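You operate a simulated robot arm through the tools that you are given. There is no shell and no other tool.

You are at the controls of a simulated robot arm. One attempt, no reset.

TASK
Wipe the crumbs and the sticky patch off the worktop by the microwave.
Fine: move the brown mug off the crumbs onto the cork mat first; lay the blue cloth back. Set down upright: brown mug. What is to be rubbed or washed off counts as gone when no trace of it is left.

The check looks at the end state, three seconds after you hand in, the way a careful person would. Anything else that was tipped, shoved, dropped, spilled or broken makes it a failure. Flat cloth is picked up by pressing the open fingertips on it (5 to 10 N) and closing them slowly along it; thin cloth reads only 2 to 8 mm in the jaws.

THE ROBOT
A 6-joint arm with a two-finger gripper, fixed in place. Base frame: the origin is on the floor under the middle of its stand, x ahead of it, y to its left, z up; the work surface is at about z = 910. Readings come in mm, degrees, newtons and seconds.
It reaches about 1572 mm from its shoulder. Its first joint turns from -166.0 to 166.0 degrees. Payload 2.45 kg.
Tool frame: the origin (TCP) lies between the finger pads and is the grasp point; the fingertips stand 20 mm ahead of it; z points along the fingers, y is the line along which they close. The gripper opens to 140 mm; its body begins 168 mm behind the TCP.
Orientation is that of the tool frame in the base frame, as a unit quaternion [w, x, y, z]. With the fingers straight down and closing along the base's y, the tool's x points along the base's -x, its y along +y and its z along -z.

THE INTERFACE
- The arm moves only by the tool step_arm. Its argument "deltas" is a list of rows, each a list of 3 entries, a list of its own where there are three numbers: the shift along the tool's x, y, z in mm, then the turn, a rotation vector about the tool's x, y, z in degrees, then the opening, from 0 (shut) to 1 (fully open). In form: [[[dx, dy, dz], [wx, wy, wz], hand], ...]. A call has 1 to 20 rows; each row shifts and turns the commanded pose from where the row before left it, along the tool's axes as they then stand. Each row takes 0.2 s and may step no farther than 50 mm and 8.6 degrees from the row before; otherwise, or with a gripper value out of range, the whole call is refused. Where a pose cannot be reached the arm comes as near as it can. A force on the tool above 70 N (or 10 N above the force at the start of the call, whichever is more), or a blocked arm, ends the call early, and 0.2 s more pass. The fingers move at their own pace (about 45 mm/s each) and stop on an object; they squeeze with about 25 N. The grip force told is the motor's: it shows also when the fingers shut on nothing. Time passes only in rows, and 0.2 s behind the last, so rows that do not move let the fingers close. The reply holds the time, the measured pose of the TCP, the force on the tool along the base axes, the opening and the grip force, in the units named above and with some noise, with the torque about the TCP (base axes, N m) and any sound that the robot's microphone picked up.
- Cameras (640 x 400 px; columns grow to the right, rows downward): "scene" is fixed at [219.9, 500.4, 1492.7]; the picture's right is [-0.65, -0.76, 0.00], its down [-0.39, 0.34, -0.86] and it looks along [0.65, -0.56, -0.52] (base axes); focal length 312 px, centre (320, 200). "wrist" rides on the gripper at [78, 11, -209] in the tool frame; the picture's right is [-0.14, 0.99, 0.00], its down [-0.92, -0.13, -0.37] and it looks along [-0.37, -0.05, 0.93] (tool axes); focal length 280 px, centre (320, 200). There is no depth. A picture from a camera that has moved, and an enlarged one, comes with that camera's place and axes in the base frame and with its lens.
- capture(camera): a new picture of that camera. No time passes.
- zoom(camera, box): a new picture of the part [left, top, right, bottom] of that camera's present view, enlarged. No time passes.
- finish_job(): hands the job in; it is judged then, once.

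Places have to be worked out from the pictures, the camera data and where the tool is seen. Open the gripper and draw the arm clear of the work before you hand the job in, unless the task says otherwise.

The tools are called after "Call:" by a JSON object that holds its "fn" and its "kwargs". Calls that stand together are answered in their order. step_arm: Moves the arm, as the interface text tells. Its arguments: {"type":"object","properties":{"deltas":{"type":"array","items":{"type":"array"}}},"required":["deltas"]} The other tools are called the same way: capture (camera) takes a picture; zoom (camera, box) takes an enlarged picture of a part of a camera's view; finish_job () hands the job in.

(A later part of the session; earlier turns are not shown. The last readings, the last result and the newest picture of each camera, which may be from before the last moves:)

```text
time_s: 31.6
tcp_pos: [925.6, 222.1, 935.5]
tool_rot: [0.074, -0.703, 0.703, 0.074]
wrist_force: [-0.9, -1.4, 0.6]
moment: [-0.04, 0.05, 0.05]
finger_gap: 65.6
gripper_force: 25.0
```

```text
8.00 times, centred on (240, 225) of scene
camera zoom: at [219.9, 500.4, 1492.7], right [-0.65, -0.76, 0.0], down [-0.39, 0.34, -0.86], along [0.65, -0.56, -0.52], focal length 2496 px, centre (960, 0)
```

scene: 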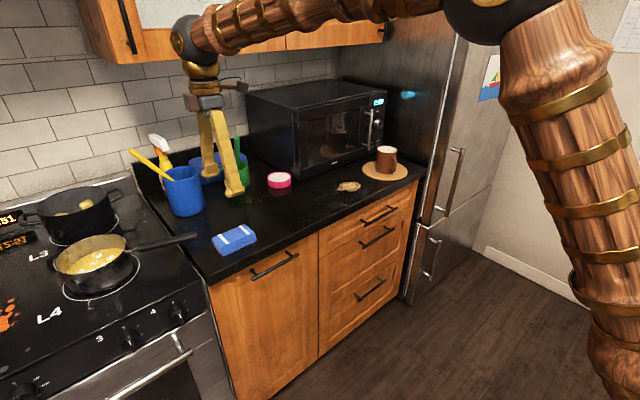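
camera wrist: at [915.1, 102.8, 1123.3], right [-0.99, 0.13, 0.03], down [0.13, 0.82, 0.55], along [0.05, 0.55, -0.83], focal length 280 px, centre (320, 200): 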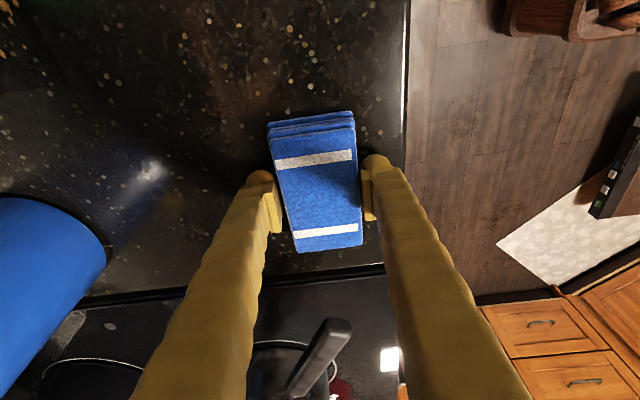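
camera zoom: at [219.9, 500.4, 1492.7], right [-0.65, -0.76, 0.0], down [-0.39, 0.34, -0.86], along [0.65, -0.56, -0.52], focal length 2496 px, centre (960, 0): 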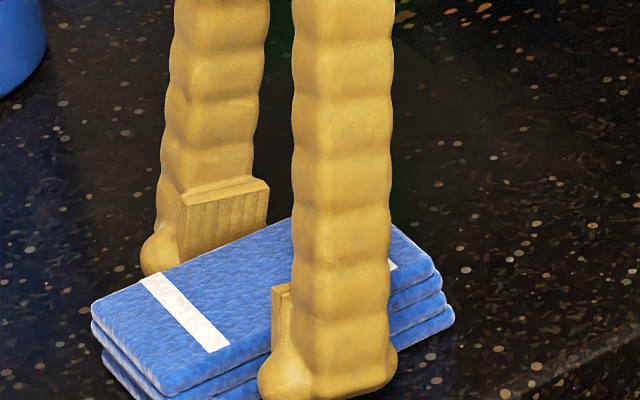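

The cloth behaves like a firm pad, held at 65.6 mm with 25 N. I'll lift it 40 mm to check the hold.

Call:
{"fn": "step_arm", "kwargs": {"deltas": [[[-1, 0, -4.9], [0, 0, 0], 0.38], [[-2.1, 0, -9.8], [0, 0, 0], 0.38], [[-2.1, 0, -9.8], [0, 0, 0], 0.38], [[-3.1, 0, -14.7], [0, 0, 0], 0.38], [[0, 0, 0], [0, 0, 0], 0.38]]}}

Call:
{"fn": "capture", "kwargs": {"camera": "wrist"}}

Call:
{"fn": "zoom", "kwargs": {"camera": "scene", "box": [192, 190, 288, 250]}}

```text
time_s: 32.8
tcp_pos: [925.4, 221.9, 975.9]
tool_rot: [-0.073, 0.703, -0.703, -0.074]
wrist_force: [0.4, -0.7, -0.7]
moment: [-0.03, 0.01, 0.0]
finger_gap: 65.7
gripper_force: 25.5
```

```text
taken
camera wrist: at [915.1, 102.8, 1163.0], right [-0.99, 0.13, 0.03], down [0.13, 0.82, 0.55], along [0.05, 0.55, -0.83], focal length 280 px, centre (320, 200)
```

wrist: 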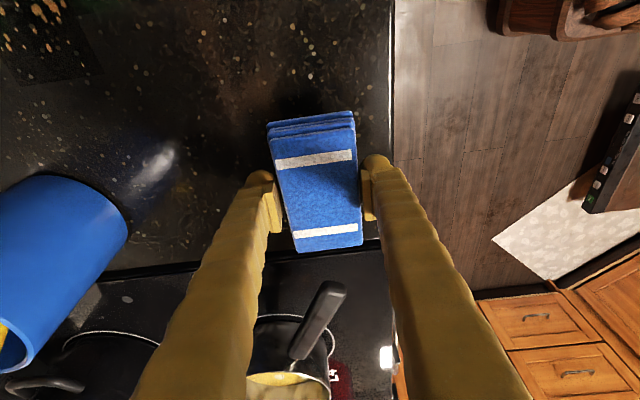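

```text
6.67 times, centred on (240, 220) of scene
camera zoom: at [219.9, 500.4, 1492.7], right [-0.65, -0.76, 0.0], down [-0.39, 0.34, -0.86], along [0.65, -0.56, -0.52], focal length 2080 px, centre (853, 67)
```

zoom: 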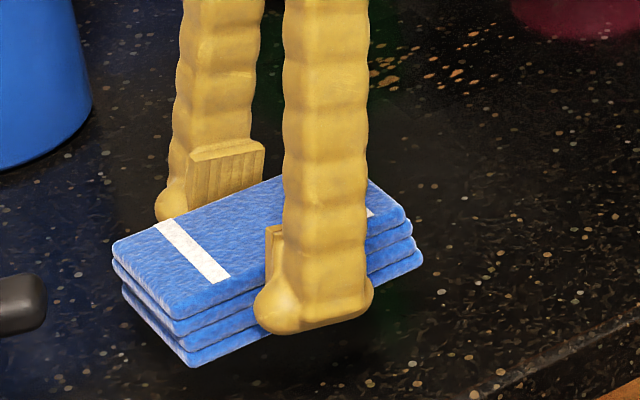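

The cloth lifts cleanly and stays rigid in the grip. I'll raise it to about z≈1035, then yaw back 90° about the vertical with the tilt kept, so the tool leans back toward me and the cloth's long side runs along x.

Call:
{"fn": "step_arm", "kwargs": {"deltas": [[[-6.2, 0, -29.3], [0, 0, 0], 0.38], [[-6.2, 0, -29.3], [0, 0, 0], 0.38], [[0, 0, 0], [1.56, 0, 7.335], 0.38], [[0, 0, 0], [1.56, 0, 7.335], 0.38], [[0, 0, 0], [1.56, 0, 7.335], 0.38], [[0, 0, 0], [1.56, 0, 7.335], 0.38], [[0, 0, 0], [1.56, 0, 7.335], 0.38], [[0, 0, 0], [1.56, 0, 7.335], 0.38], [[0, 0, 0], [1.56, 0, 7.335], 0.38], [[0, 0, 0], [1.56, 0, 7.335], 0.38], [[0, 0, 0], [1.56, 0, 7.335], 0.38], [[0, 0, 0], [1.56, 0, 7.335], 0.38], [[0, 0, 0], [1.56, 0, 7.335], 0.38], [[0, 0, 0], [1.56, 0, 7.335], 0.38], [[0, 0, 0], [0, 0, 0], 0.38]]}}

Call:
{"fn": "capture", "kwargs": {"camera": "wrist"}}

Call:
{"fn": "capture", "kwargs": {"camera": "scene"}}

```text
time_s: 36.0
tcp_pos: [927.6, 221.8, 1034.5]
tool_rot: [0.104, 0.0, 0.995, 0.0]
wrist_force: [0.0, 0.7, -0.9]
moment: [-0.06, 0.01, -0.02]
finger_gap: 65.4
gripper_force: 24.7
```

```text
taken
camera wrist: at [806.1, 233.1, 1222.9], right [0.13, 0.99, 0.03], down [0.82, -0.13, 0.55], along [0.55, -0.05, -0.83], focal length 280 px, centre (320, 200)
```

wrist: 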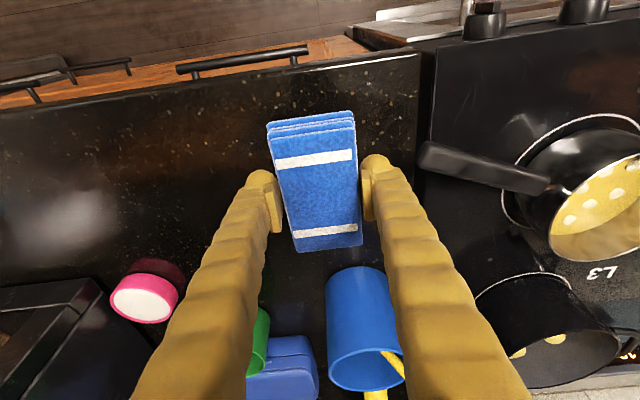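

```text
taken
```

scene: 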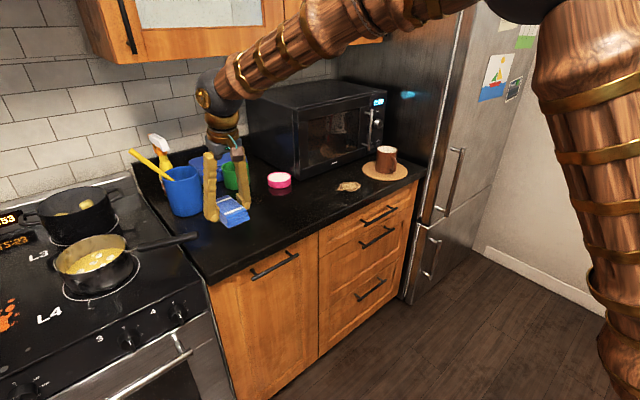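

The tool is tilted 12° with the cloth's long side along x. I'll carry it over to about (1080,60), staying above everything, and look.

Call:
{"fn": "step_arm", "kwargs": {"deltas": [[[0, -20, 0], [0, 0, 0], 0.38], [[0, -40, 0], [0, 0, 0], 0.38], [[0, -40, 0], [0, 0, 0], 0.38], [[0, -40, 0], [0, 0, 0], 0.38], [[-20, -22, 4.2], [0, 0, 0], 0.38], [[-36.7, 0, 7.8], [0, 0, 0], 0.38], [[-36.7, 0, 7.8], [0, 0, 0], 0.38], [[-36.7, 0, 7.8], [0, 0, 0], 0.38], [[-17, 0, 3.6], [0, 0, 0], 0.38], [[4.2, 0, 19.6], [0, 0, 0], 0.38], [[4.2, 0, 19.6], [0, 0, 0], 0.38], [[3.1, 0, 14.7], [0, 0, 0], 0.38], [[0, 0, 0], [0, 0, 0], 0.38]]}}

Call:
{"fn": "capture", "kwargs": {"camera": "wrist"}}

Call:
{"fn": "capture", "kwargs": {"camera": "scene"}}

Call:
{"fn": "zoom", "kwargs": {"camera": "scene", "box": [190, 120, 318, 210]}}

```text
time_s: 38.8
tcp_pos: [1077.7, 59.3, 979.6]
tool_rot: [0.104, -0.001, 0.995, -0.001]
wrist_force: [-0.3, 0.2, -1.0]
moment: [0.0, -0.01, 0.03]
finger_gap: 65.4
gripper_force: 25.3
```

```text
taken
camera wrist: at [956.6, 70.9, 1167.3], right [0.13, 0.99, 0.03], down [0.82, -0.13, 0.55], along [0.55, -0.05, -0.83], focal length 280 px, centre (320, 200)
```

wrist: 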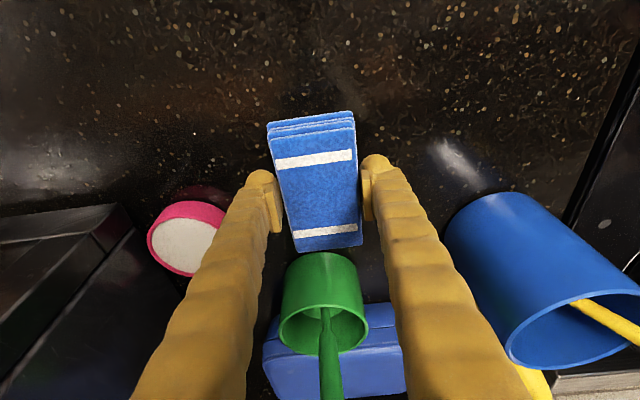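

```text
taken
```

scene: 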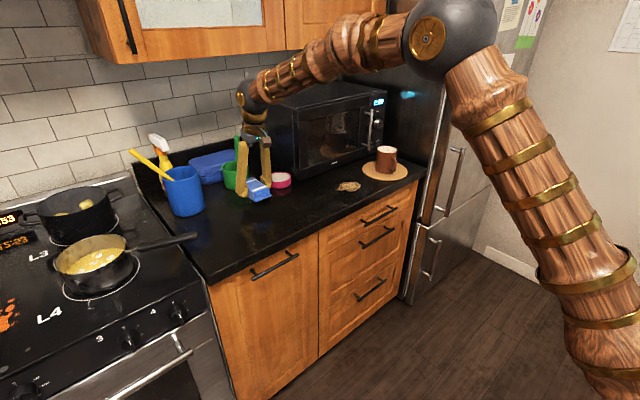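

```text
4.44 times, centred on (254, 165) of scene
camera zoom: at [219.9, 500.4, 1492.7], right [-0.65, -0.76, 0.0], down [-0.39, 0.34, -0.86], along [0.65, -0.56, -0.52], focal length 1386 px, centre (613, 356)
```

zoom: 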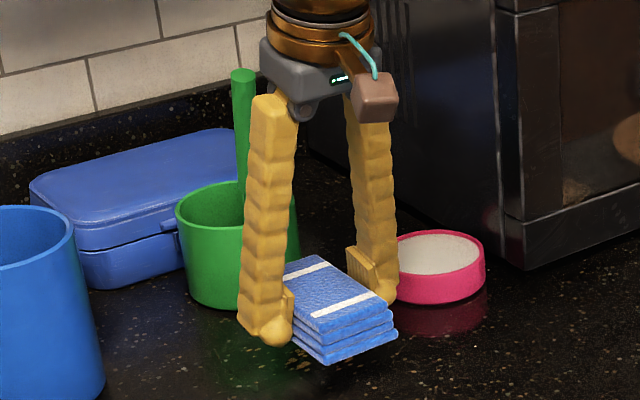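

The cloth is level, with the green pot's front at x≈1206, leaving about 30 mm at the far end of the stroke. I'll move to x≈1108 and lower to just above contact.

Call:
{"fn": "step_arm", "kwargs": {"deltas": [[[-14.6, 0, 3.1], [0, 0, 0], 0.38], [[-14.6, 0, 3.1], [0, 0, 0], 0.38], [[4.2, 0, 19.6], [0, 0, 0], 0.38], [[3.1, 0, 14.7], [0, 0, 0], 0.38], [[0.6, 0, 2.9], [0, 0, 0], 0.38], [[0, 0, 0], [0, 0, 0], 0.38]]}}

Call:
{"fn": "zoom", "kwargs": {"camera": "scene", "box": [190, 120, 318, 210]}}

```text
time_s: 40.2
tcp_pos: [1106.8, 60.0, 941.2]
tool_rot: [0.105, 0.0, 0.994, 0.0]
wrist_force: [0.4, 1.3, 0.5]
moment: [0.01, 0.01, -0.01]
finger_gap: 65.2
gripper_force: 24.8
```

```text
4.44 times, centred on (254, 165) of scene
camera zoom: at [219.9, 500.4, 1492.7], right [-0.65, -0.76, 0.0], down [-0.39, 0.34, -0.86], along [0.65, -0.56, -0.52], focal length 1386 px, centre (613, 356)
```

zoom: 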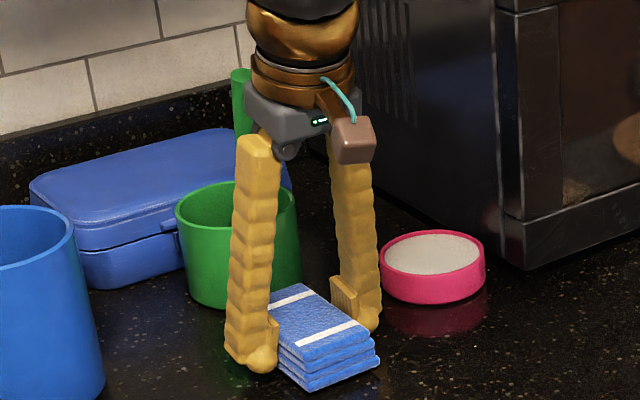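

Lowering to contact now in 1–2 mm steps while watching the upward force.

Call:
{"fn": "step_arm", "kwargs": {"deltas": [[[0.4, 0, 1.96], [0, 0, 0], 0.38], [[0.4, 0, 1.96], [0, 0, 0], 0.38], [[0.25, 0, 1.2], [0, 0, 0], 0.38], [[0, 0, 0], [0, 0, 0], 0.38]]}}

```text
time_s: 41.2
tcp_pos: [1105.2, 60.5, 936.8]
tool_rot: [0.104, -0.001, 0.995, 0.001]
wrist_force: [0.1, 0.5, -0.8]
moment: [0.02, 0.0, 0.02]
finger_gap: 65.2
gripper_force: 24.6
```

Call:
{"fn": "step_arm", "kwargs": {"deltas": [[[0.2, 0, 0.98], [0, 0, 0], 0.38], [[0.2, 0, 0.98], [0, 0, 0], 0.38], [[0, 0, 0], [0, 0, 0], 0.38]]}}

```text
time_s: 42.0
tcp_pos: [1106.6, 60.4, 934.8]
tool_rot: [0.105, 0.0, 0.994, 0.0]
wrist_force: [0.3, 1.1, 13.2]
moment: [0.11, 0.55, -0.01]
finger_gap: 65.6
gripper_force: 25.0
```

Contact is firm at 13 N. I'll now wipe across in y, from 60 to 28 to 92 and back, holding the height.

Call:
{"fn": "step_arm", "kwargs": {"deltas": [[[0, -8, 0], [0, 0, 0], 0.38], [[0, -8, 0], [0, 0, 0], 0.38], [[0, -8, 0], [0, 0, 0], 0.38], [[0, -8, 0], [0, 0, 0], 0.38], [[0, 8, 0], [0, 0, 0], 0.38], [[0, 8, 0], [0, 0, 0], 0.38], [[0, 8, 0], [0, 0, 0], 0.38], [[0, 8, 0], [0, 0, 0], 0.38], [[0, 8, 0], [0, 0, 0], 0.38], [[0, 8, 0], [0, 0, 0], 0.38], [[0, 8, 0], [0, 0, 0], 0.38], [[0, 8, 0], [0, 0, 0], 0.38], [[0, -8, 0], [0, 0, 0], 0.38], [[0, -8, 0], [0, 0, 0], 0.38], [[0, -8, 0], [0, 0, 0], 0.38], [[0, -8, 0], [0, 0, 0], 0.38], [[0, 0, 0], [0, 0, 0], 0.38]]}}

Call:
{"fn": "zoom", "kwargs": {"camera": "scene", "box": [190, 120, 318, 210]}}

Call:
{"fn": "capture", "kwargs": {"camera": "wrist"}}

```text
time_s: 45.6
tcp_pos: [1106.3, 60.5, 934.7]
tool_rot: [0.105, -0.001, 0.994, 0.0]
wrist_force: [0.9, 15.2, 34.3]
moment: [0.35, 0.5, -0.11]
finger_gap: 65.5
gripper_force: 24.7
```

```text
4.44 times, centred on (254, 165) of scene
camera zoom: at [219.9, 500.4, 1492.7], right [-0.65, -0.76, 0.0], down [-0.39, 0.34, -0.86], along [0.65, -0.56, -0.52], focal length 1386 px, centre (613, 356)
```

zoom: 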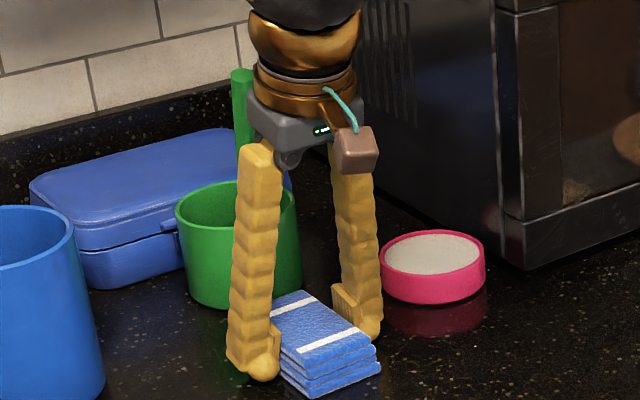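

```text
taken
camera wrist: at [986.2, 71.5, 1122.5], right [0.13, 0.99, 0.03], down [0.82, -0.13, 0.55], along [0.55, -0.05, -0.83], focal length 280 px, centre (320, 200)
```

wrist: 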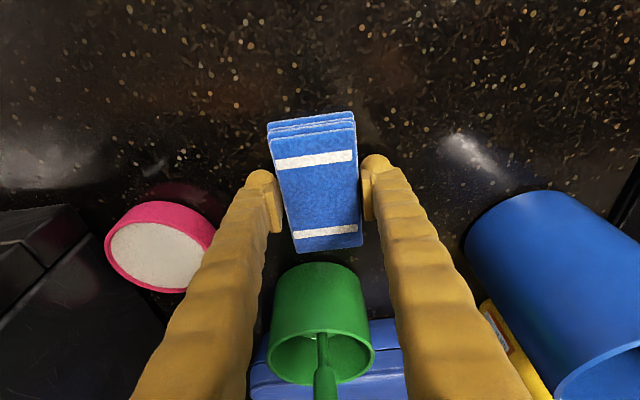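

The cloth stayed put and the force is firm at 34 N. I'll lift 40 mm and draw back to see how much is gone.

Call:
{"fn": "step_arm", "kwargs": {"deltas": [[[-1, 0, -4.9], [0, 0, 0], 0.38], [[-4.2, 0, -19.6], [0, 0, 0], 0.38], [[-4.2, 0, -19.6], [0, 0, 0], 0.38], [[39.1, 0, -8.3], [0, 0, 0], 0.38], [[39.1, 0, -8.3], [0, 0, 0], 0.38], [[39.1, 0, -8.3], [0, 0, 0], 0.38], [[0, 0, 0], [0, 0, 0], 0.38]]}}

Call:
{"fn": "zoom", "kwargs": {"camera": "scene", "box": [215, 165, 311, 225]}}

Call:
{"fn": "capture", "kwargs": {"camera": "wrist"}}

```text
time_s: 47.2
tcp_pos: [985.8, 59.9, 980.0]
tool_rot: [0.104, 0.0, 0.995, 0.0]
wrist_force: [-0.4, 0.3, -0.8]
moment: [0.01, 0.0, 0.04]
finger_gap: 65.8
gripper_force: 25.1
```

```text
6.67 times, centred on (263, 195) of scene
camera zoom: at [219.9, 500.4, 1492.7], right [-0.65, -0.76, 0.0], down [-0.39, 0.34, -0.86], along [0.65, -0.56, -0.52], focal length 2080 px, centre (700, 233)
```

zoom: 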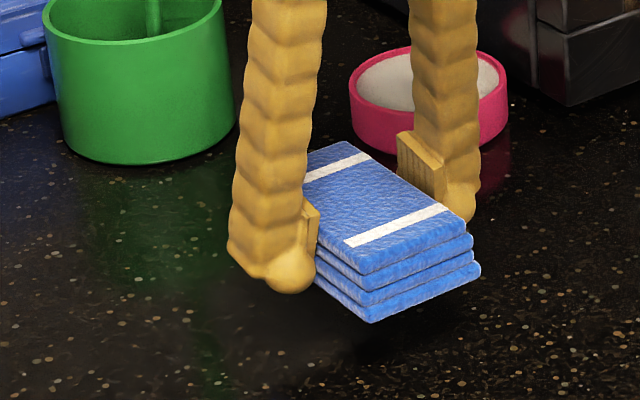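

```text
taken
camera wrist: at [865.5, 71.0, 1168.1], right [0.13, 0.99, 0.03], down [0.82, -0.13, 0.55], along [0.55, -0.05, -0.83], focal length 280 px, centre (320, 200)
```

wrist: 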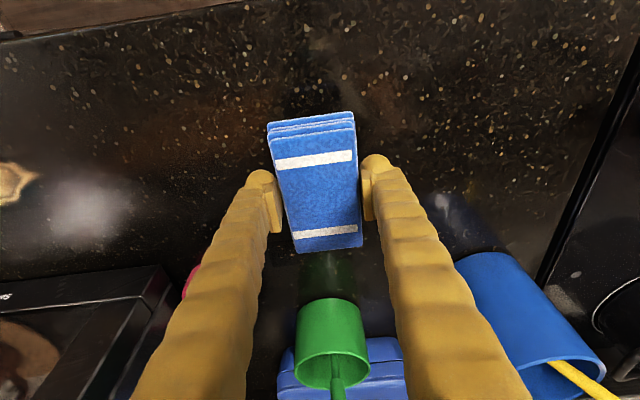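

The visible crumb area looks clean. I'll carry the cloth right to above the sticky patch, and check the crumb area again once the view is clear.

Call:
{"fn": "step_arm", "kwargs": {"deltas": [[[12, -20, -2.5], [0, 0, 0], 0.38], [[12, -40, -2.5], [0, 0, 0], 0.38], [[11, -40, -2.5], [0, 0, 0], 0.38], [[0, -45, 0], [0, 0, 0], 0.38], [[0, -45, 0], [0, 0, 0], 0.38], [[0, -45, 0], [0, 0, 0], 0.38], [[0, -40, 0], [0, 0, 0], 0.38], [[0, -35, 0], [0, 0, 0], 0.38], [[0, -20, 0], [0, 0, 0], 0.38], [[0, 0, 0], [0, 0, 0], 0.38]]}}

Call:
{"fn": "capture", "kwargs": {"camera": "wrist"}}

Call:
{"fn": "zoom", "kwargs": {"camera": "scene", "box": [215, 170, 295, 220]}}

Call:
{"fn": "zoom", "kwargs": {"camera": "scene", "box": [280, 130, 440, 230]}}

```text
time_s: 49.4
tcp_pos: [952.0, -272.4, 979.7]
tool_rot: [0.105, -0.001, 0.994, 0.0]
wrist_force: [-0.5, -0.1, -0.7]
moment: [-0.03, 0.01, -0.02]
finger_gap: 65.7
gripper_force: 25.2
```

```text
taken
camera wrist: at [831.1, -261.1, 1167.8], right [0.13, 0.99, 0.03], down [0.82, -0.13, 0.55], along [0.55, -0.05, -0.83], focal length 280 px, centre (320, 200)
```

wrist: 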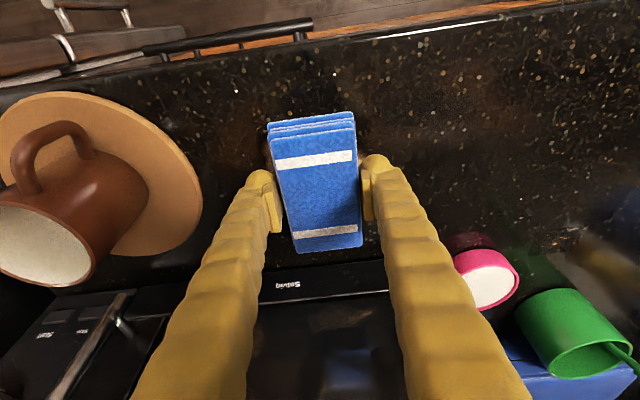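

```text
8.00 times, centred on (255, 195) of scene
camera zoom: at [219.9, 500.4, 1492.7], right [-0.65, -0.76, 0.0], down [-0.39, 0.34, -0.86], along [0.65, -0.56, -0.52], focal length 2496 px, centre (840, 240)
```

zoom: 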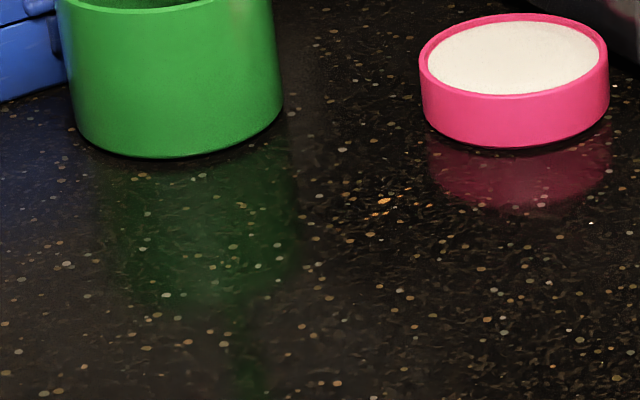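

```text
4.00 times, centred on (360, 180) of scene
camera zoom: at [219.9, 500.4, 1492.7], right [-0.65, -0.76, 0.0], down [-0.39, 0.34, -0.86], along [0.65, -0.56, -0.52], focal length 1248 px, centre (160, 280)
```

zoom: 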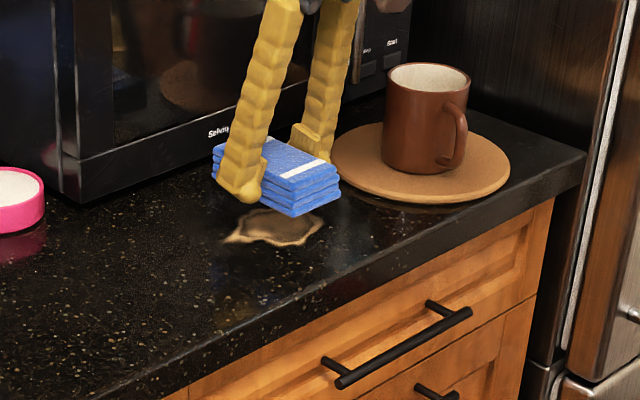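

A few crumbs remain near (1112,9) at the edge of the stroke, and I'll redo that side afterwards. The cloth is now over the sticky patch, so I'll lower it to contact.

Call:
{"fn": "step_arm", "kwargs": {"deltas": [[[4.2, 0, 19.6], [0, 0, 0], 0.38], [[3.7, 0, 17.6], [0, 0, 0], 0.38], [[0.4, 0, 1.96], [0, 0, 0], 0.38], [[0.4, 0, 1.96], [0, 0, 0], 0.38], [[0.2, 0, 0.98], [0, 0, 0], 0.38], [[0, 0, 0], [0, 0, 0], 0.38]]}}

```text
time_s: 50.8
tcp_pos: [951.4, -269.5, 935.4]
tool_rot: [0.105, -0.002, 0.994, 0.0]
wrist_force: [-0.2, 0.6, -0.7]
moment: [-0.03, -0.02, -0.01]
finger_gap: 65.5
gripper_force: 25.1
```

Call:
{"fn": "step_arm", "kwargs": {"deltas": [[[0.2, 0, 0.98], [0, 0, 0], 0.38], [[0.2, 0, 0.98], [0, 0, 0], 0.38], [[0, 0, 0], [0, 0, 0], 0.38]]}}

```text
time_s: 51.6
tcp_pos: [951.1, -270.4, 935.9]
tool_rot: [0.105, -0.001, 0.994, 0.0]
wrist_force: [-0.6, -0.3, 8.1]
moment: [0.01, 0.56, 0.01]
finger_gap: 65.5
gripper_force: 25.4
```

Contact is at 8 N. I'll press about 1 mm more and scrub across the patch in y from -270 to -310 to -222 and back.

Call:
{"fn": "step_arm", "kwargs": {"deltas": [[[0.2, 0, 0.9], [0, 0, 0], 0.38], [[0, -8, 0], [0, 0, 0], 0.38], [[0, -8, 0], [0, 0, 0], 0.38], [[0, -8, 0], [0, 0, 0], 0.38], [[0, -8, 0], [0, 0, 0], 0.38], [[0, -8, 0], [0, 0, 0], 0.38], [[0, 8, 0], [0, 0, 0], 0.38], [[0, 8, 0], [0, 0, 0], 0.38], [[0, 8, 0], [0, 0, 0], 0.38], [[0, 8, 0], [0, 0, 0], 0.38], [[0, 8, 0], [0, 0, 0], 0.38], [[0, 8, 0], [0, 0, 0], 0.38], [[0, 8, 0], [0, 0, 0], 0.38], [[0, 8, 0], [0, 0, 0], 0.38], [[0, 8, 0], [0, 0, 0], 0.38], [[0, 8, 0], [0, 0, 0], 0.38], [[0, 8, 0], [0, 0, 0], 0.38], [[0, 0, 0], [0, 0, 0], 0.38]]}}

Call:
{"fn": "zoom", "kwargs": {"camera": "scene", "box": [300, 150, 428, 230]}}

Call:
{"fn": "capture", "kwargs": {"camera": "wrist"}}

```text
time_s: 55.4
tcp_pos: [950.5, -223.4, 934.2]
tool_rot: [0.105, -0.001, 0.995, 0.001]
wrist_force: [0.9, -8.2, 17.8]
moment: [-0.04, 0.25, 0.06]
finger_gap: 65.7
gripper_force: 25.1
```

```text
5.00 times, centred on (364, 190) of scene
camera zoom: at [219.9, 500.4, 1492.7], right [-0.65, -0.76, 0.0], down [-0.39, 0.34, -0.86], along [0.65, -0.56, -0.52], focal length 1560 px, centre (100, 250)
```

zoom: 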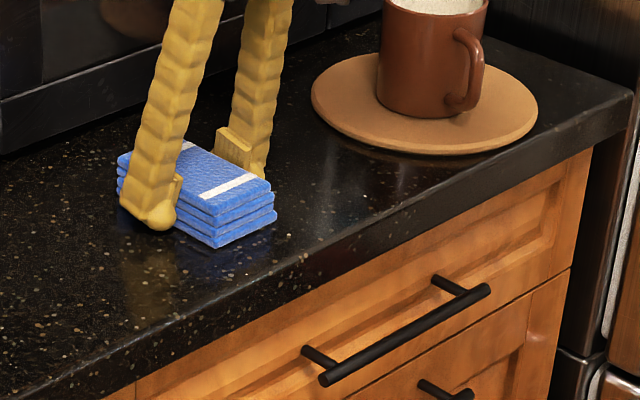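

```text
taken
camera wrist: at [830.7, -211.6, 1122.1], right [0.13, 0.99, 0.03], down [0.82, -0.13, 0.55], along [0.55, -0.05, -0.83], focal length 280 px, centre (320, 200)
```

wrist: 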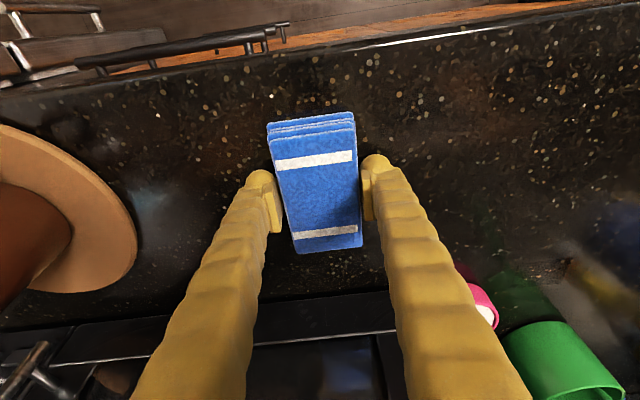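

The patch has wiped away where visible. I'll make a second pass, shifted ±10 mm in x, so the edges and the tail are covered.

Call:
{"fn": "step_arm", "kwargs": {"deltas": [[[-9.8, 0, 2.1], [0, 0, 0], 0.38], [[0, -10, 0], [0, 0, 0], 0.38], [[0, -10, 0], [0, 0, 0], 0.38], [[0, -10, 0], [0, 0, 0], 0.38], [[0, -10, 0], [0, 0, 0], 0.38], [[0, -10, 0], [0, 0, 0], 0.38], [[0, -10, 0], [0, 0, 0], 0.38], [[0, -10, 0], [0, 0, 0], 0.38], [[0, -10, 0], [0, 0, 0], 0.38], [[0, -8, 0], [0, 0, 0], 0.38], [[9.8, 0, -2.1], [0, 0, 0], 0.38], [[9.8, 0, -2.1], [0, 0, 0], 0.38], [[0, 0, 0], [0, 0, 0], 0.38]]}}

```text
time_s: 58.2
tcp_pos: [941.3, -310.6, 933.8]
tool_rot: [0.105, -0.001, 0.994, -0.001]
wrist_force: [7.2, -4.3, 13.8]
moment: [-0.14, 0.17, 0.1]
finger_gap: 65.9
gripper_force: 25.0
```

Call:
{"fn": "step_arm", "kwargs": {"deltas": [[[0, 10, 0], [0, 0, 0], 0.38], [[0, 10, 0], [0, 0, 0], 0.38], [[0, 10, 0], [0, 0, 0], 0.38], [[0, 10, 0], [0, 0, 0], 0.38], [[0, 10, 0], [0, 0, 0], 0.38], [[0, 10, 0], [0, 0, 0], 0.38], [[0, 10, 0], [0, 0, 0], 0.38], [[0, 10, 0], [0, 0, 0], 0.38], [[0, 10, 0], [0, 0, 0], 0.38], [[0, 10, 0], [0, 0, 0], 0.38], [[-9.8, 0, 2.1], [0, 0, 0], 0.38], [[-1, 0, -4.9], [0, 0, 0], 0.38], [[-4.2, 0, -19.6], [0, 0, 0], 0.38], [[-4.2, 0, -19.6], [0, 0, 0], 0.38], [[0, 0, 0], [0, 0, 0], 0.38]]}}

Call:
{"fn": "zoom", "kwargs": {"camera": "scene", "box": [300, 150, 428, 230]}}

Call:
{"fn": "capture", "kwargs": {"camera": "wrist"}}

```text
time_s: 61.4
tcp_pos: [951.1, -211.1, 979.4]
tool_rot: [0.105, -0.001, 0.994, 0.001]
wrist_force: [-0.6, -0.8, -0.5]
moment: [-0.03, -0.02, -0.03]
finger_gap: 65.7
gripper_force: 24.7
```

```text
5.00 times, centred on (364, 190) of scene
camera zoom: at [219.9, 500.4, 1492.7], right [-0.65, -0.76, 0.0], down [-0.39, 0.34, -0.86], along [0.65, -0.56, -0.52], focal length 1560 px, centre (100, 250)
```

zoom: 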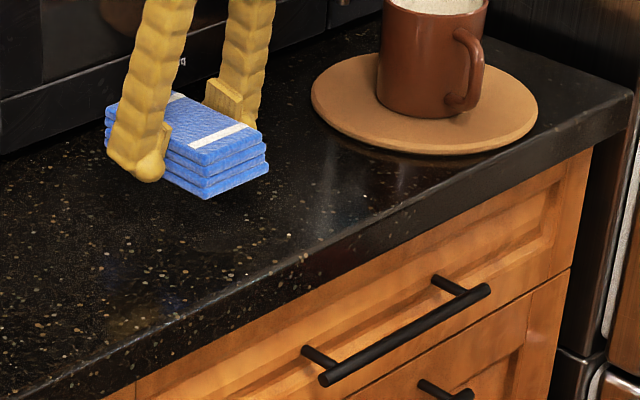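

```text
taken
camera wrist: at [830.6, -199.1, 1166.9], right [0.13, 0.99, 0.03], down [0.82, -0.13, 0.55], along [0.55, -0.05, -0.83], focal length 280 px, centre (320, 200)
```

wrist: 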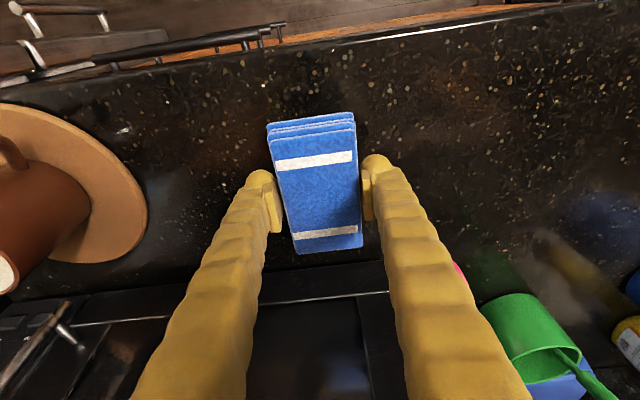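

The patch looks fully gone. I'll zoom in on both areas to look for faint traces.

Call:
{"fn": "zoom", "kwargs": {"camera": "scene", "box": [322, 170, 386, 210]}}

Call:
{"fn": "zoom", "kwargs": {"camera": "scene", "box": [225, 175, 289, 215]}}

Call:
{"fn": "zoom", "kwargs": {"camera": "wrist", "box": [120, 90, 280, 190]}}

```text
10.00 times, centred on (354, 190) of scene
camera zoom: at [219.9, 500.4, 1492.7], right [-0.65, -0.76, 0.0], down [-0.39, 0.34, -0.86], along [0.65, -0.56, -0.52], focal length 3119 px, centre (-20, 300)
```

zoom: 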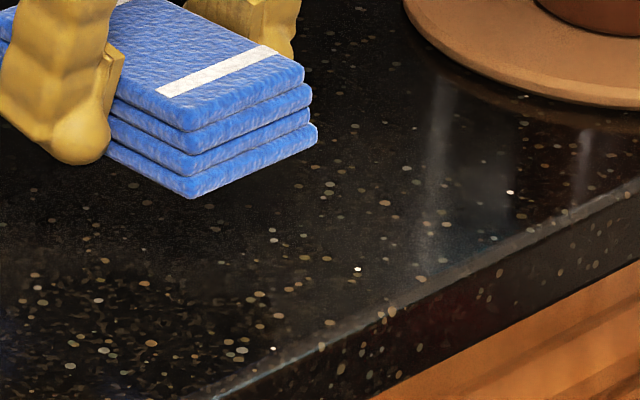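

```text
10.00 times, centred on (257, 195) of scene
camera zoom: at [219.9, 500.4, 1492.7], right [-0.65, -0.76, 0.0], down [-0.39, 0.34, -0.86], along [0.65, -0.56, -0.52], focal length 3119 px, centre (950, 250)
```

zoom: 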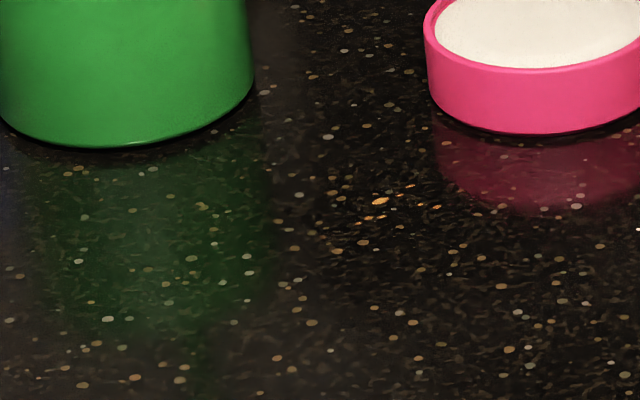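

```text
4.00 times, centred on (200, 140) of wrist
camera zoom: at [830.6, -199.1, 1166.9], right [0.13, 0.99, 0.03], down [0.82, -0.13, 0.55], along [0.55, -0.05, -0.83], focal length 1122 px, centre (800, 440)
```

zoom: 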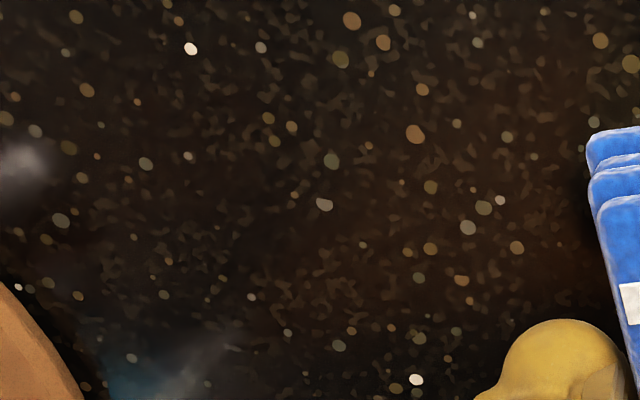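

The patch area is clean, but a few crumbs remain around x 1104–1114, y -5 to 20. I'll go back with the tool at x≈1066 so the fingers stay clear of the pink bowl, and wipe that side.

Call:
{"fn": "step_arm", "kwargs": {"deltas": [[[0, 20, 0], [0, 0, 0], 0.38], [[0, 45, 0], [0, 0, 0], 0.38], [[0, 45, 0], [0, 0, 0], 0.38], [[0, 45, 0], [0, 0, 0], 0.38], [[0, 45, 0], [0, 0, 0], 0.38], [[0, 35, 0], [0, 0, 0], 0.38], [[0, 16, 0], [0, 0, 0], 0.38], [[-37.5, 0, 8], [0, 0, 0], 0.38], [[-37.5, 0, 8], [0, 0, 0], 0.38], [[-37.5, 0, 8], [0, 0, 0], 0.38], [[4.2, 0, 19.6], [0, 0, 0], 0.38], [[3.7, 0, 17.6], [0, 0, 0], 0.38], [[0, 0, 0], [0, 0, 0], 0.38]]}}

Call:
{"fn": "capture", "kwargs": {"camera": "wrist"}}

Call:
{"fn": "zoom", "kwargs": {"camera": "scene", "box": [210, 150, 306, 210]}}

```text
time_s: 64.2
tcp_pos: [1066.9, 40.4, 941.6]
tool_rot: [0.105, -0.001, 0.994, 0.0]
wrist_force: [0.1, 0.2, -1.0]
moment: [-0.05, 0.01, -0.02]
finger_gap: 65.6
gripper_force: 24.8
```

```text
taken
camera wrist: at [947.2, 51.5, 1129.3], right [0.13, 0.99, 0.03], down [0.82, -0.13, 0.55], along [0.55, -0.05, -0.83], focal length 280 px, centre (320, 200)
```

wrist: 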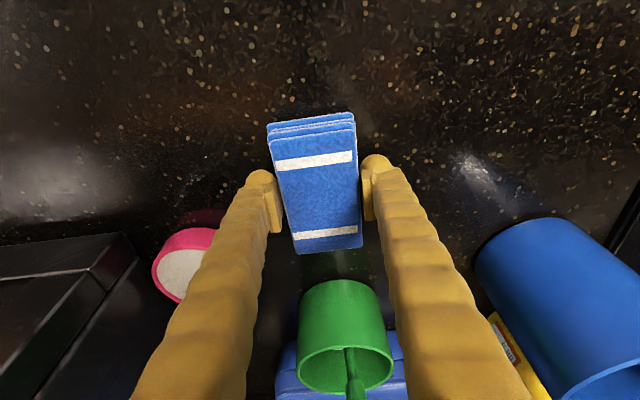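

```text
6.67 times, centred on (258, 180) of scene
camera zoom: at [219.9, 500.4, 1492.7], right [-0.65, -0.76, 0.0], down [-0.39, 0.34, -0.86], along [0.65, -0.56, -0.52], focal length 2080 px, centre (733, 333)
```

zoom: 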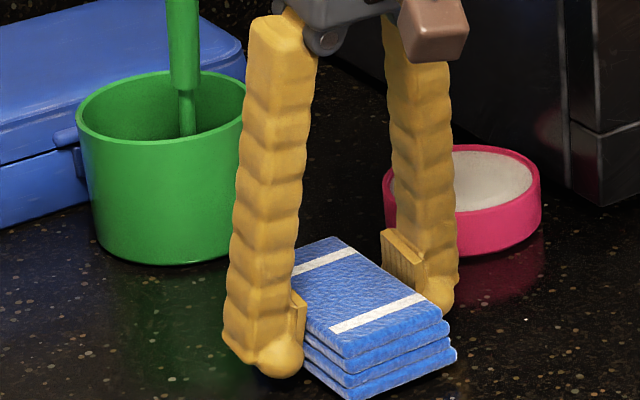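

Clearances to the bowl are fine here. I'll lower to contact at (1067,40).

Call:
{"fn": "step_arm", "kwargs": {"deltas": [[[0.4, 0, 1.96], [0, 0, 0], 0.38], [[0.4, 0, 1.96], [0, 0, 0], 0.38], [[0.2, 0, 0.98], [0, 0, 0], 0.38], [[0.2, 0, 0.98], [0, 0, 0], 0.38], [[0.2, 0, 0.98], [0, 0, 0], 0.38], [[0, 0, 0], [0, 0, 0], 0.38]]}}

```text
time_s: 65.6
tcp_pos: [1067.4, 39.3, 936.2]
tool_rot: [0.106, -0.001, 0.994, 0.0]
wrist_force: [0.8, -1.2, 8.1]
moment: [0.04, 0.43, 0.06]
finger_gap: 65.7
gripper_force: 24.9
```

Contact is at 8 N. I'll press slightly more, stroke to y≈4, rub there with a small x motion, and stroke back.

Call:
{"fn": "step_arm", "kwargs": {"deltas": [[[0.2, 0, 0.8], [0, 0, 0], 0.38], [[0, -7, 0], [0, 0, 0], 0.38], [[0, -7, 0], [0, 0, 0], 0.38], [[0, -7, 0], [0, 0, 0], 0.38], [[0, -7, 0], [0, 0, 0], 0.38], [[0, -7, 0], [0, 0, 0], 0.38], [[4.9, 0, -1.05], [0, 0, 0], 0.38], [[4.9, 0, -1.05], [0, 0, 0], 0.38], [[-4.9, 0, 1.05], [0, 0, 0], 0.38], [[-4.9, 0, 1.05], [0, 0, 0], 0.38], [[0, 7, 0], [0, 0, 0], 0.38], [[0, 7, 0], [0, 0, 0], 0.38], [[0, 7, 0], [0, 0, 0], 0.38], [[0, 7, 0], [0, 0, 0], 0.38], [[0, 7, 0], [0, 0, 0], 0.38], [[0, 0, 0], [0, 0, 0], 0.38]]}}

Call:
{"fn": "capture", "kwargs": {"camera": "wrist"}}

```text
time_s: 69.0
tcp_pos: [1066.3, 42.3, 931.9]
tool_rot: [0.104, -0.001, 0.995, 0.0]
wrist_force: [-1.7, -1.3, 6.6]
moment: [0.05, 0.18, -0.02]
finger_gap: 65.9
gripper_force: 24.8
```

```text
taken
camera wrist: at [946.0, 52.6, 1120.2], right [0.13, 0.99, 0.03], down [0.82, -0.13, 0.55], along [0.55, -0.05, -0.83], focal length 280 px, centre (320, 200)
```

wrist: 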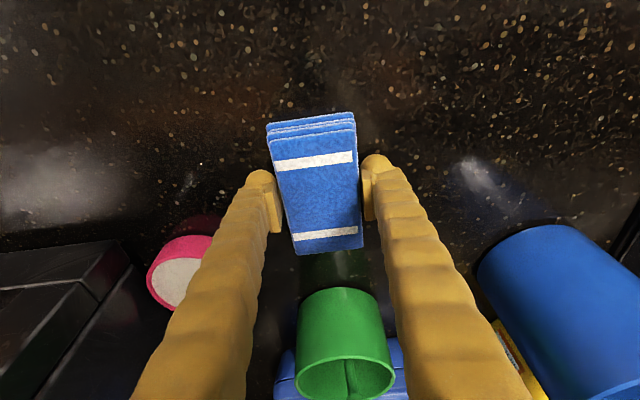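

Contact held throughout at about 7 N. I'll lift and draw back to inspect the crumb area again.

Call:
{"fn": "step_arm", "kwargs": {"deltas": [[[-1, 0, -4.9], [0, 0, 0], 0.38], [[-4.2, 0, -19.6], [0, 0, 0], 0.38], [[-4.2, 0, -19.6], [0, 0, 0], 0.38], [[39.1, 0, -8.3], [0, 0, 0], 0.38], [[39.1, 0, -8.3], [0, 0, 0], 0.38], [[20, -30, -4.2], [0, 0, 0], 0.38], [[0, -40, 0], [0, 0, 0], 0.38], [[0, -40, 0], [0, 0, 0], 0.38], [[0, -40, 0], [0, 0, 0], 0.38], [[0, 0, 0], [0, 0, 0], 0.38]]}}

Call:
{"fn": "zoom", "kwargs": {"camera": "scene", "box": [225, 175, 289, 215]}}

Call:
{"fn": "capture", "kwargs": {"camera": "wrist"}}

Call:
{"fn": "zoom", "kwargs": {"camera": "scene", "box": [250, 145, 378, 225]}}

```text
time_s: 71.2
tcp_pos: [966.5, -110.5, 979.7]
tool_rot: [0.105, -0.001, 0.994, 0.0]
wrist_force: [-0.4, 1.3, -0.6]
moment: [0.0, 0.01, 0.0]
finger_gap: 66.0
gripper_force: 24.8
```

```text
10.00 times, centred on (257, 195) of scene
camera zoom: at [219.9, 500.4, 1492.7], right [-0.65, -0.76, 0.0], down [-0.39, 0.34, -0.86], along [0.65, -0.56, -0.52], focal length 3119 px, centre (950, 250)
```

zoom: 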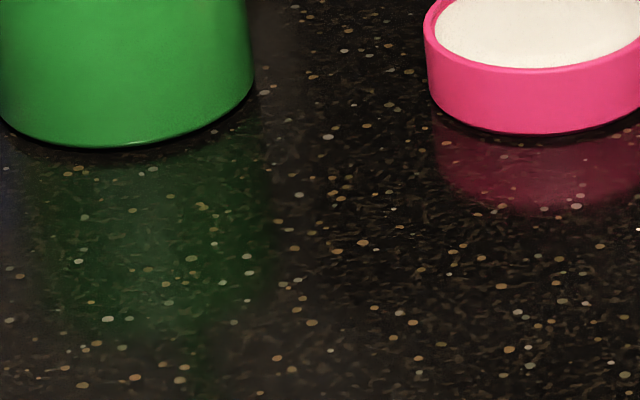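

```text
taken
camera wrist: at [845.5, -99.7, 1167.2], right [0.13, 0.99, 0.03], down [0.82, -0.13, 0.55], along [0.55, -0.05, -0.83], focal length 280 px, centre (320, 200)
```

wrist: 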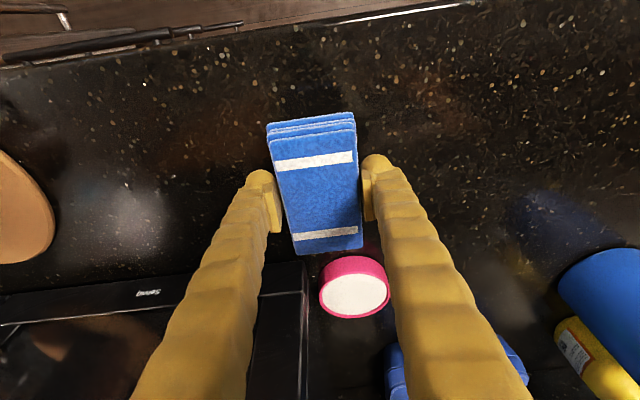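

```text
5.00 times, centred on (314, 185) of scene
camera zoom: at [219.9, 500.4, 1492.7], right [-0.65, -0.76, 0.0], down [-0.39, 0.34, -0.86], along [0.65, -0.56, -0.52], focal length 1560 px, centre (350, 275)
```

zoom: 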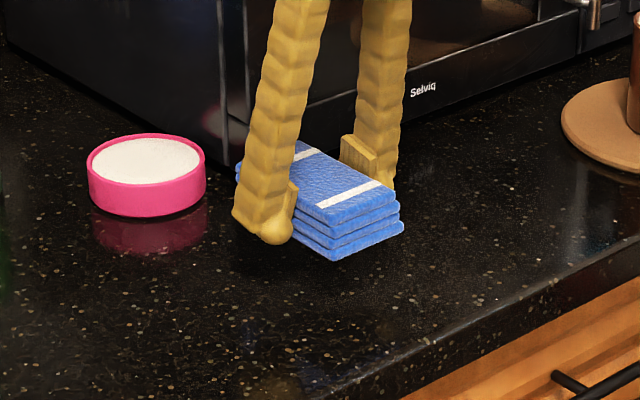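

Both the crumbs and the patch are gone, and the remaining specks match the stone pattern. Next I'll take the cloth back: raise it, carry it to above (926,222), then turn it back 90°.

Call:
{"fn": "step_arm", "kwargs": {"deltas": [[[-5.8, 0, -27.4], [0, 0, 0], 0.38], [[-5.8, 0, -27.4], [0, 0, 0], 0.38], [[0, 25, 0], [0, 0, 0], 0.38], [[0, 45, 0], [0, 0, 0], 0.38], [[0, 45, 0], [0, 0, 0], 0.38], [[13, 45, -2.8], [0, 0, 0], 0.38], [[13, 45, -2.8], [0, 0, 0], 0.38], [[13, 45, -2.8], [0, 0, 0], 0.38], [[0, 45, 0], [0, 0, 0], 0.38], [[0, 25, 0], [0, 0, 0], 0.38], [[0, 13, 0], [0, 0, 0], 0.38], [[0, 0, 0], [0, 0, 0], 0.38]]}}

Call:
{"fn": "step_arm", "kwargs": {"deltas": [[[0, 0, 0], [-1.56, 0, -7.335], 0.38], [[0, 0, 0], [-1.56, 0, -7.335], 0.38], [[0, 0, 0], [-1.56, 0, -7.335], 0.38], [[0, 0, 0], [-1.56, 0, -7.335], 0.38], [[0, 0, 0], [-1.56, 0, -7.335], 0.38], [[0, 0, 0], [-1.56, 0, -7.335], 0.38], [[0, 0, 0], [-1.56, 0, -7.335], 0.38], [[0, 0, 0], [-1.56, 0, -7.335], 0.38], [[0, 0, 0], [-1.56, 0, -7.335], 0.38], [[0, 0, 0], [-1.56, 0, -7.335], 0.38], [[0, 0, 0], [-1.56, 0, -7.335], 0.38], [[0, 0, 0], [-1.56, 0, -7.335], 0.38], [[0, 0, 0], [0, 0, 0], 0.38]]}}

Call:
{"fn": "capture", "kwargs": {"camera": "wrist"}}

Call:
{"fn": "capture", "kwargs": {"camera": "scene"}}

```text
time_s: 73.8
tcp_pos: [925.5, 224.9, 1034.0]
tool_rot: [0.104, -0.001, 0.995, 0.001]
wrist_force: [0.7, -0.5, -0.4]
moment: [0.01, -0.02, 0.0]
finger_gap: 66.4
gripper_force: 25.5
```

```text
time_s: 76.6
tcp_pos: [924.8, 224.3, 1032.9]
tool_rot: [-0.074, 0.704, -0.703, -0.074]
wrist_force: [-0.1, -0.6, -0.3]
moment: [0.0, -0.04, -0.03]
finger_gap: 66.0
gripper_force: 25.5
```

```text
taken
camera wrist: at [914.5, 104.5, 1221.5], right [-0.99, 0.13, 0.03], down [0.13, 0.82, 0.55], along [0.05, 0.55, -0.83], focal length 280 px, centre (320, 200)
```

wrist: 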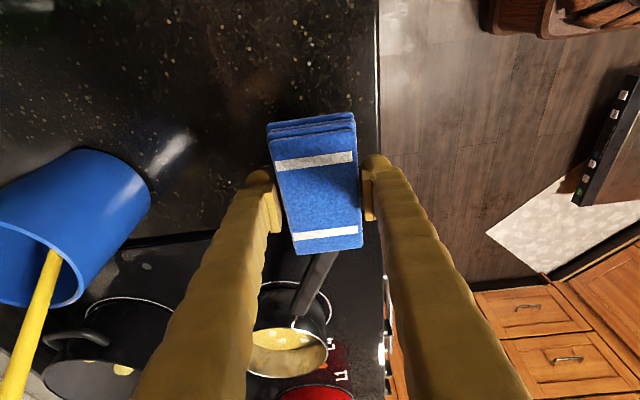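

```text
taken
```

scene: 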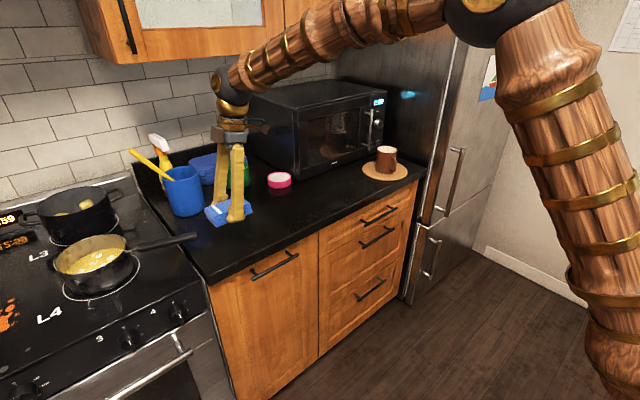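

The cloth is back over its original spot and orientation. I'll lower it to about z≈942, just above the worktop.

Call:
{"fn": "step_arm", "kwargs": {"deltas": [[[2, 0, -0.4], [0, 0, 0], 0.38], [[6.2, 0, 29.3], [0, 0, 0], 0.38], [[6.2, 0, 29.3], [0, 0, 0], 0.38], [[4.2, 0, 19.6], [0, 0, 0], 0.38], [[2.1, 0, 9.8], [0, 0, 0], 0.38], [[0, 0, 0], [0, 0, 0], 0.38]]}}

Call:
{"fn": "zoom", "kwargs": {"camera": "scene", "box": [192, 190, 288, 250]}}

```text
time_s: 78.0
tcp_pos: [925.4, 221.2, 944.7]
tool_rot: [0.074, -0.703, 0.704, 0.073]
wrist_force: [-0.7, 0.3, -0.7]
moment: [0.01, 0.01, 0.03]
finger_gap: 65.8
gripper_force: 24.8
```

```text
6.67 times, centred on (240, 220) of scene
camera zoom: at [219.9, 500.4, 1492.7], right [-0.65, -0.76, 0.0], down [-0.39, 0.34, -0.86], along [0.65, -0.56, -0.52], focal length 2080 px, centre (853, 67)
```

zoom: 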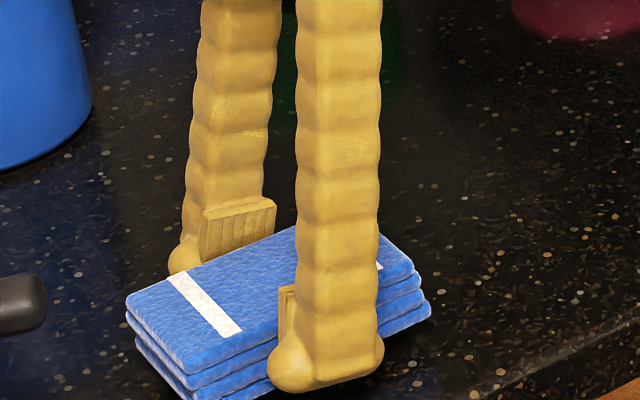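

Call:
{"fn": "step_arm", "kwargs": {"deltas": [[[0.8, 0, 3.9], [0, 0, 0], 0.38], [[0.4, 0, 1.96], [0, 0, 0], 0.38], [[0.3, 0, 1.5], [0, 0, 0], 0.38], [[0.2, 0, 0.98], [0, 0, 0], 0.38], [[0, 0, 0], [0, 0, 0], 0.38]]}}

```text
time_s: 79.2
tcp_pos: [925.9, 221.3, 935.5]
tool_rot: [0.074, -0.703, 0.704, 0.074]
wrist_force: [-0.4, 0.2, -0.2]
moment: [0.03, 0.01, 0.02]
finger_gap: 65.8
gripper_force: 24.9
```

No contact yet at z=935.5, so I'll continue down in 1 mm steps until the force rises.

Call:
{"fn": "step_arm", "kwargs": {"deltas": [[[0.2, 0, 0.98], [0, 0, 0], 0.38], [[0.2, 0, 0.98], [0, 0, 0], 0.38], [[0, 0, 0], [0, 0, 0], 0.38]]}}

```text
time_s: 80.0
tcp_pos: [925.5, 221.5, 934.3]
tool_rot: [-0.074, 0.703, -0.703, -0.074]
wrist_force: [-0.1, -1.1, 1.5]
moment: [0.1, 0.09, 0.0]
finger_gap: 65.9
gripper_force: 25.0
```

First light contact is showing at about 2 N. I'll go 0.6 mm further, then open slowly to release the cloth flat.

Call:
{"fn": "step_arm", "kwargs": {"deltas": [[[0.12, 0, 0.6], [0, 0, 0], 0.38], [[0, 0, 0], [0, 0, 0], 0.46], [[0, 0, 0], [0, 0, 0], 0.49], [[0, 0, 0], [0, 0, 0], 0.52], [[0, 0, 0], [0, 0, 0], 0.58], [[0, 0, 0], [0, 0, 0], 0.65], [[0, 0, 0], [0, 0, 0], 0.75], [[0, 0, 0], [0, 0, 0], 0.75]]}}

Call:
{"fn": "capture", "kwargs": {"camera": "wrist"}}

Call:
{"fn": "zoom", "kwargs": {"camera": "scene", "box": [192, 190, 288, 250]}}

```text
time_s: 81.8
tcp_pos: [925.5, 220.9, 932.6]
tool_rot: [0.074, -0.703, 0.703, 0.073]
wrist_force: [-0.4, 0.0, -0.6]
moment: [0.01, 0.02, 0.02]
finger_gap: 105.2
gripper_force: 0.1
```

```text
taken
camera wrist: at [914.9, 102.2, 1120.3], right [-0.99, 0.13, 0.03], down [0.13, 0.82, 0.55], along [0.05, 0.55, -0.83], focal length 280 px, centre (320, 200)
```

wrist: 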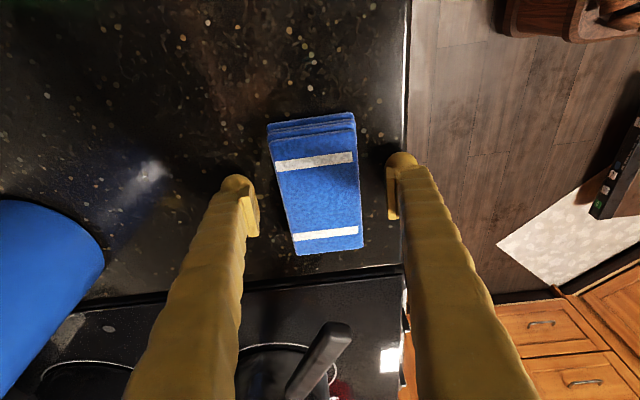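

```text
6.67 times, centred on (240, 220) of scene
camera zoom: at [219.9, 500.4, 1492.7], right [-0.65, -0.76, 0.0], down [-0.39, 0.34, -0.86], along [0.65, -0.56, -0.52], focal length 2080 px, centre (853, 67)
```

zoom: 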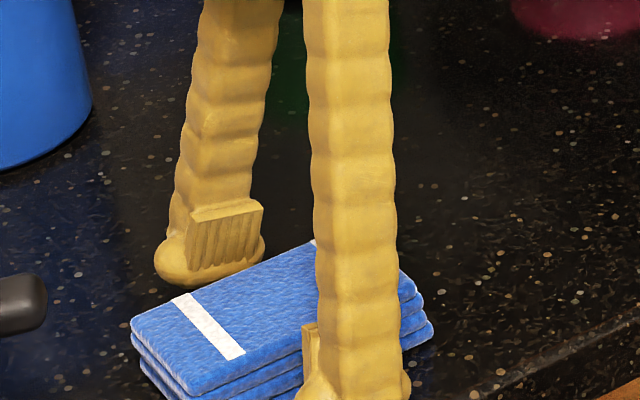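

The cloth lies flat in its original place and the fingers are clear. I'll rise straight up, then level the tool and turn it back.

Call:
{"fn": "step_arm", "kwargs": {"deltas": [[[-2.1, 0, -9.8], [0, 0, 0], 0.75], [[-4.2, 0, -19.6], [0, 0, 0], 0.75], [[-8.3, 0, -39.1], [0, 0, 0], 0.75], [[-8.3, 0, -39.1], [0, 0, 0], 0.75], [[-8.3, 0, -39.1], [0, 0, 0], 0.75], [[-8.3, 0, -39.1], [0, 0, 0], 0.75], [[0, 0, 0], [0, 6, 0], 0.75], [[0, 0, 0], [0, 6, 0], 0.75], [[0, 0, 0], [0, 0, 7.5], 0.75], [[0, 0, 0], [0, 0, 7.5], 0.75], [[0, 0, 0], [0, 0, 7.5], 0.75], [[0, 0, 0], [0, 0, 7.5], 0.75], [[0, 0, 0], [0, 0, 7.5], 0.75], [[0, 0, 0], [0, 0, 7.5], 0.75], [[0, 0, 0], [0, 0, 7.5], 0.75], [[0, 0, 0], [0, 0, 7.5], 0.75], [[0, 0, 0], [0, 0, 7.5], 0.75], [[0, 0, 0], [0, 0, 7.5], 0.75], [[0, 0, 0], [0, 0, 7.5], 0.75], [[0, 0, 0], [0, 0, 7.5], 0.75]]}}

Call:
{"fn": "capture", "kwargs": {"camera": "wrist"}}

Call:
{"fn": "capture", "kwargs": {"camera": "scene"}}

```text
time_s: 86.0
tcp_pos: [924.4, 221.4, 1122.6]
tool_rot: [0.0, 0.001, 1.0, 0.001]
wrist_force: [-0.3, -0.8, -0.1]
moment: [-0.01, 0.01, -0.03]
finger_gap: 105.0
gripper_force: 0.0
```

```text
taken
camera wrist: at [846.8, 233.2, 1331.4], right [0.14, 0.99, 0.0], down [0.92, -0.13, 0.37], along [0.37, -0.05, -0.93], focal length 280 px, centre (320, 200)
```

wrist: 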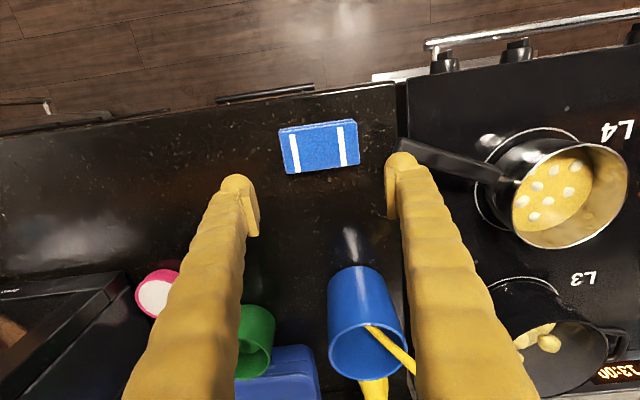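

```text
taken
```

scene: 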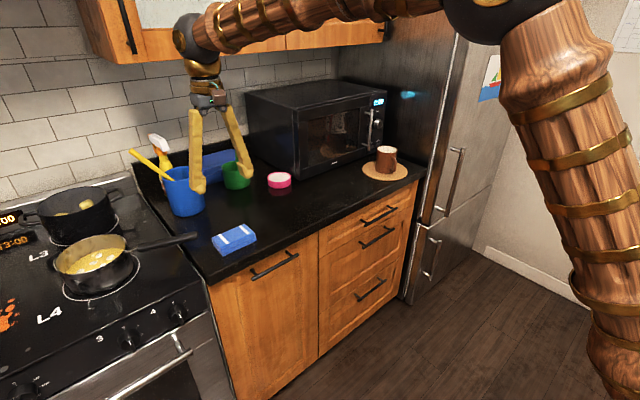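

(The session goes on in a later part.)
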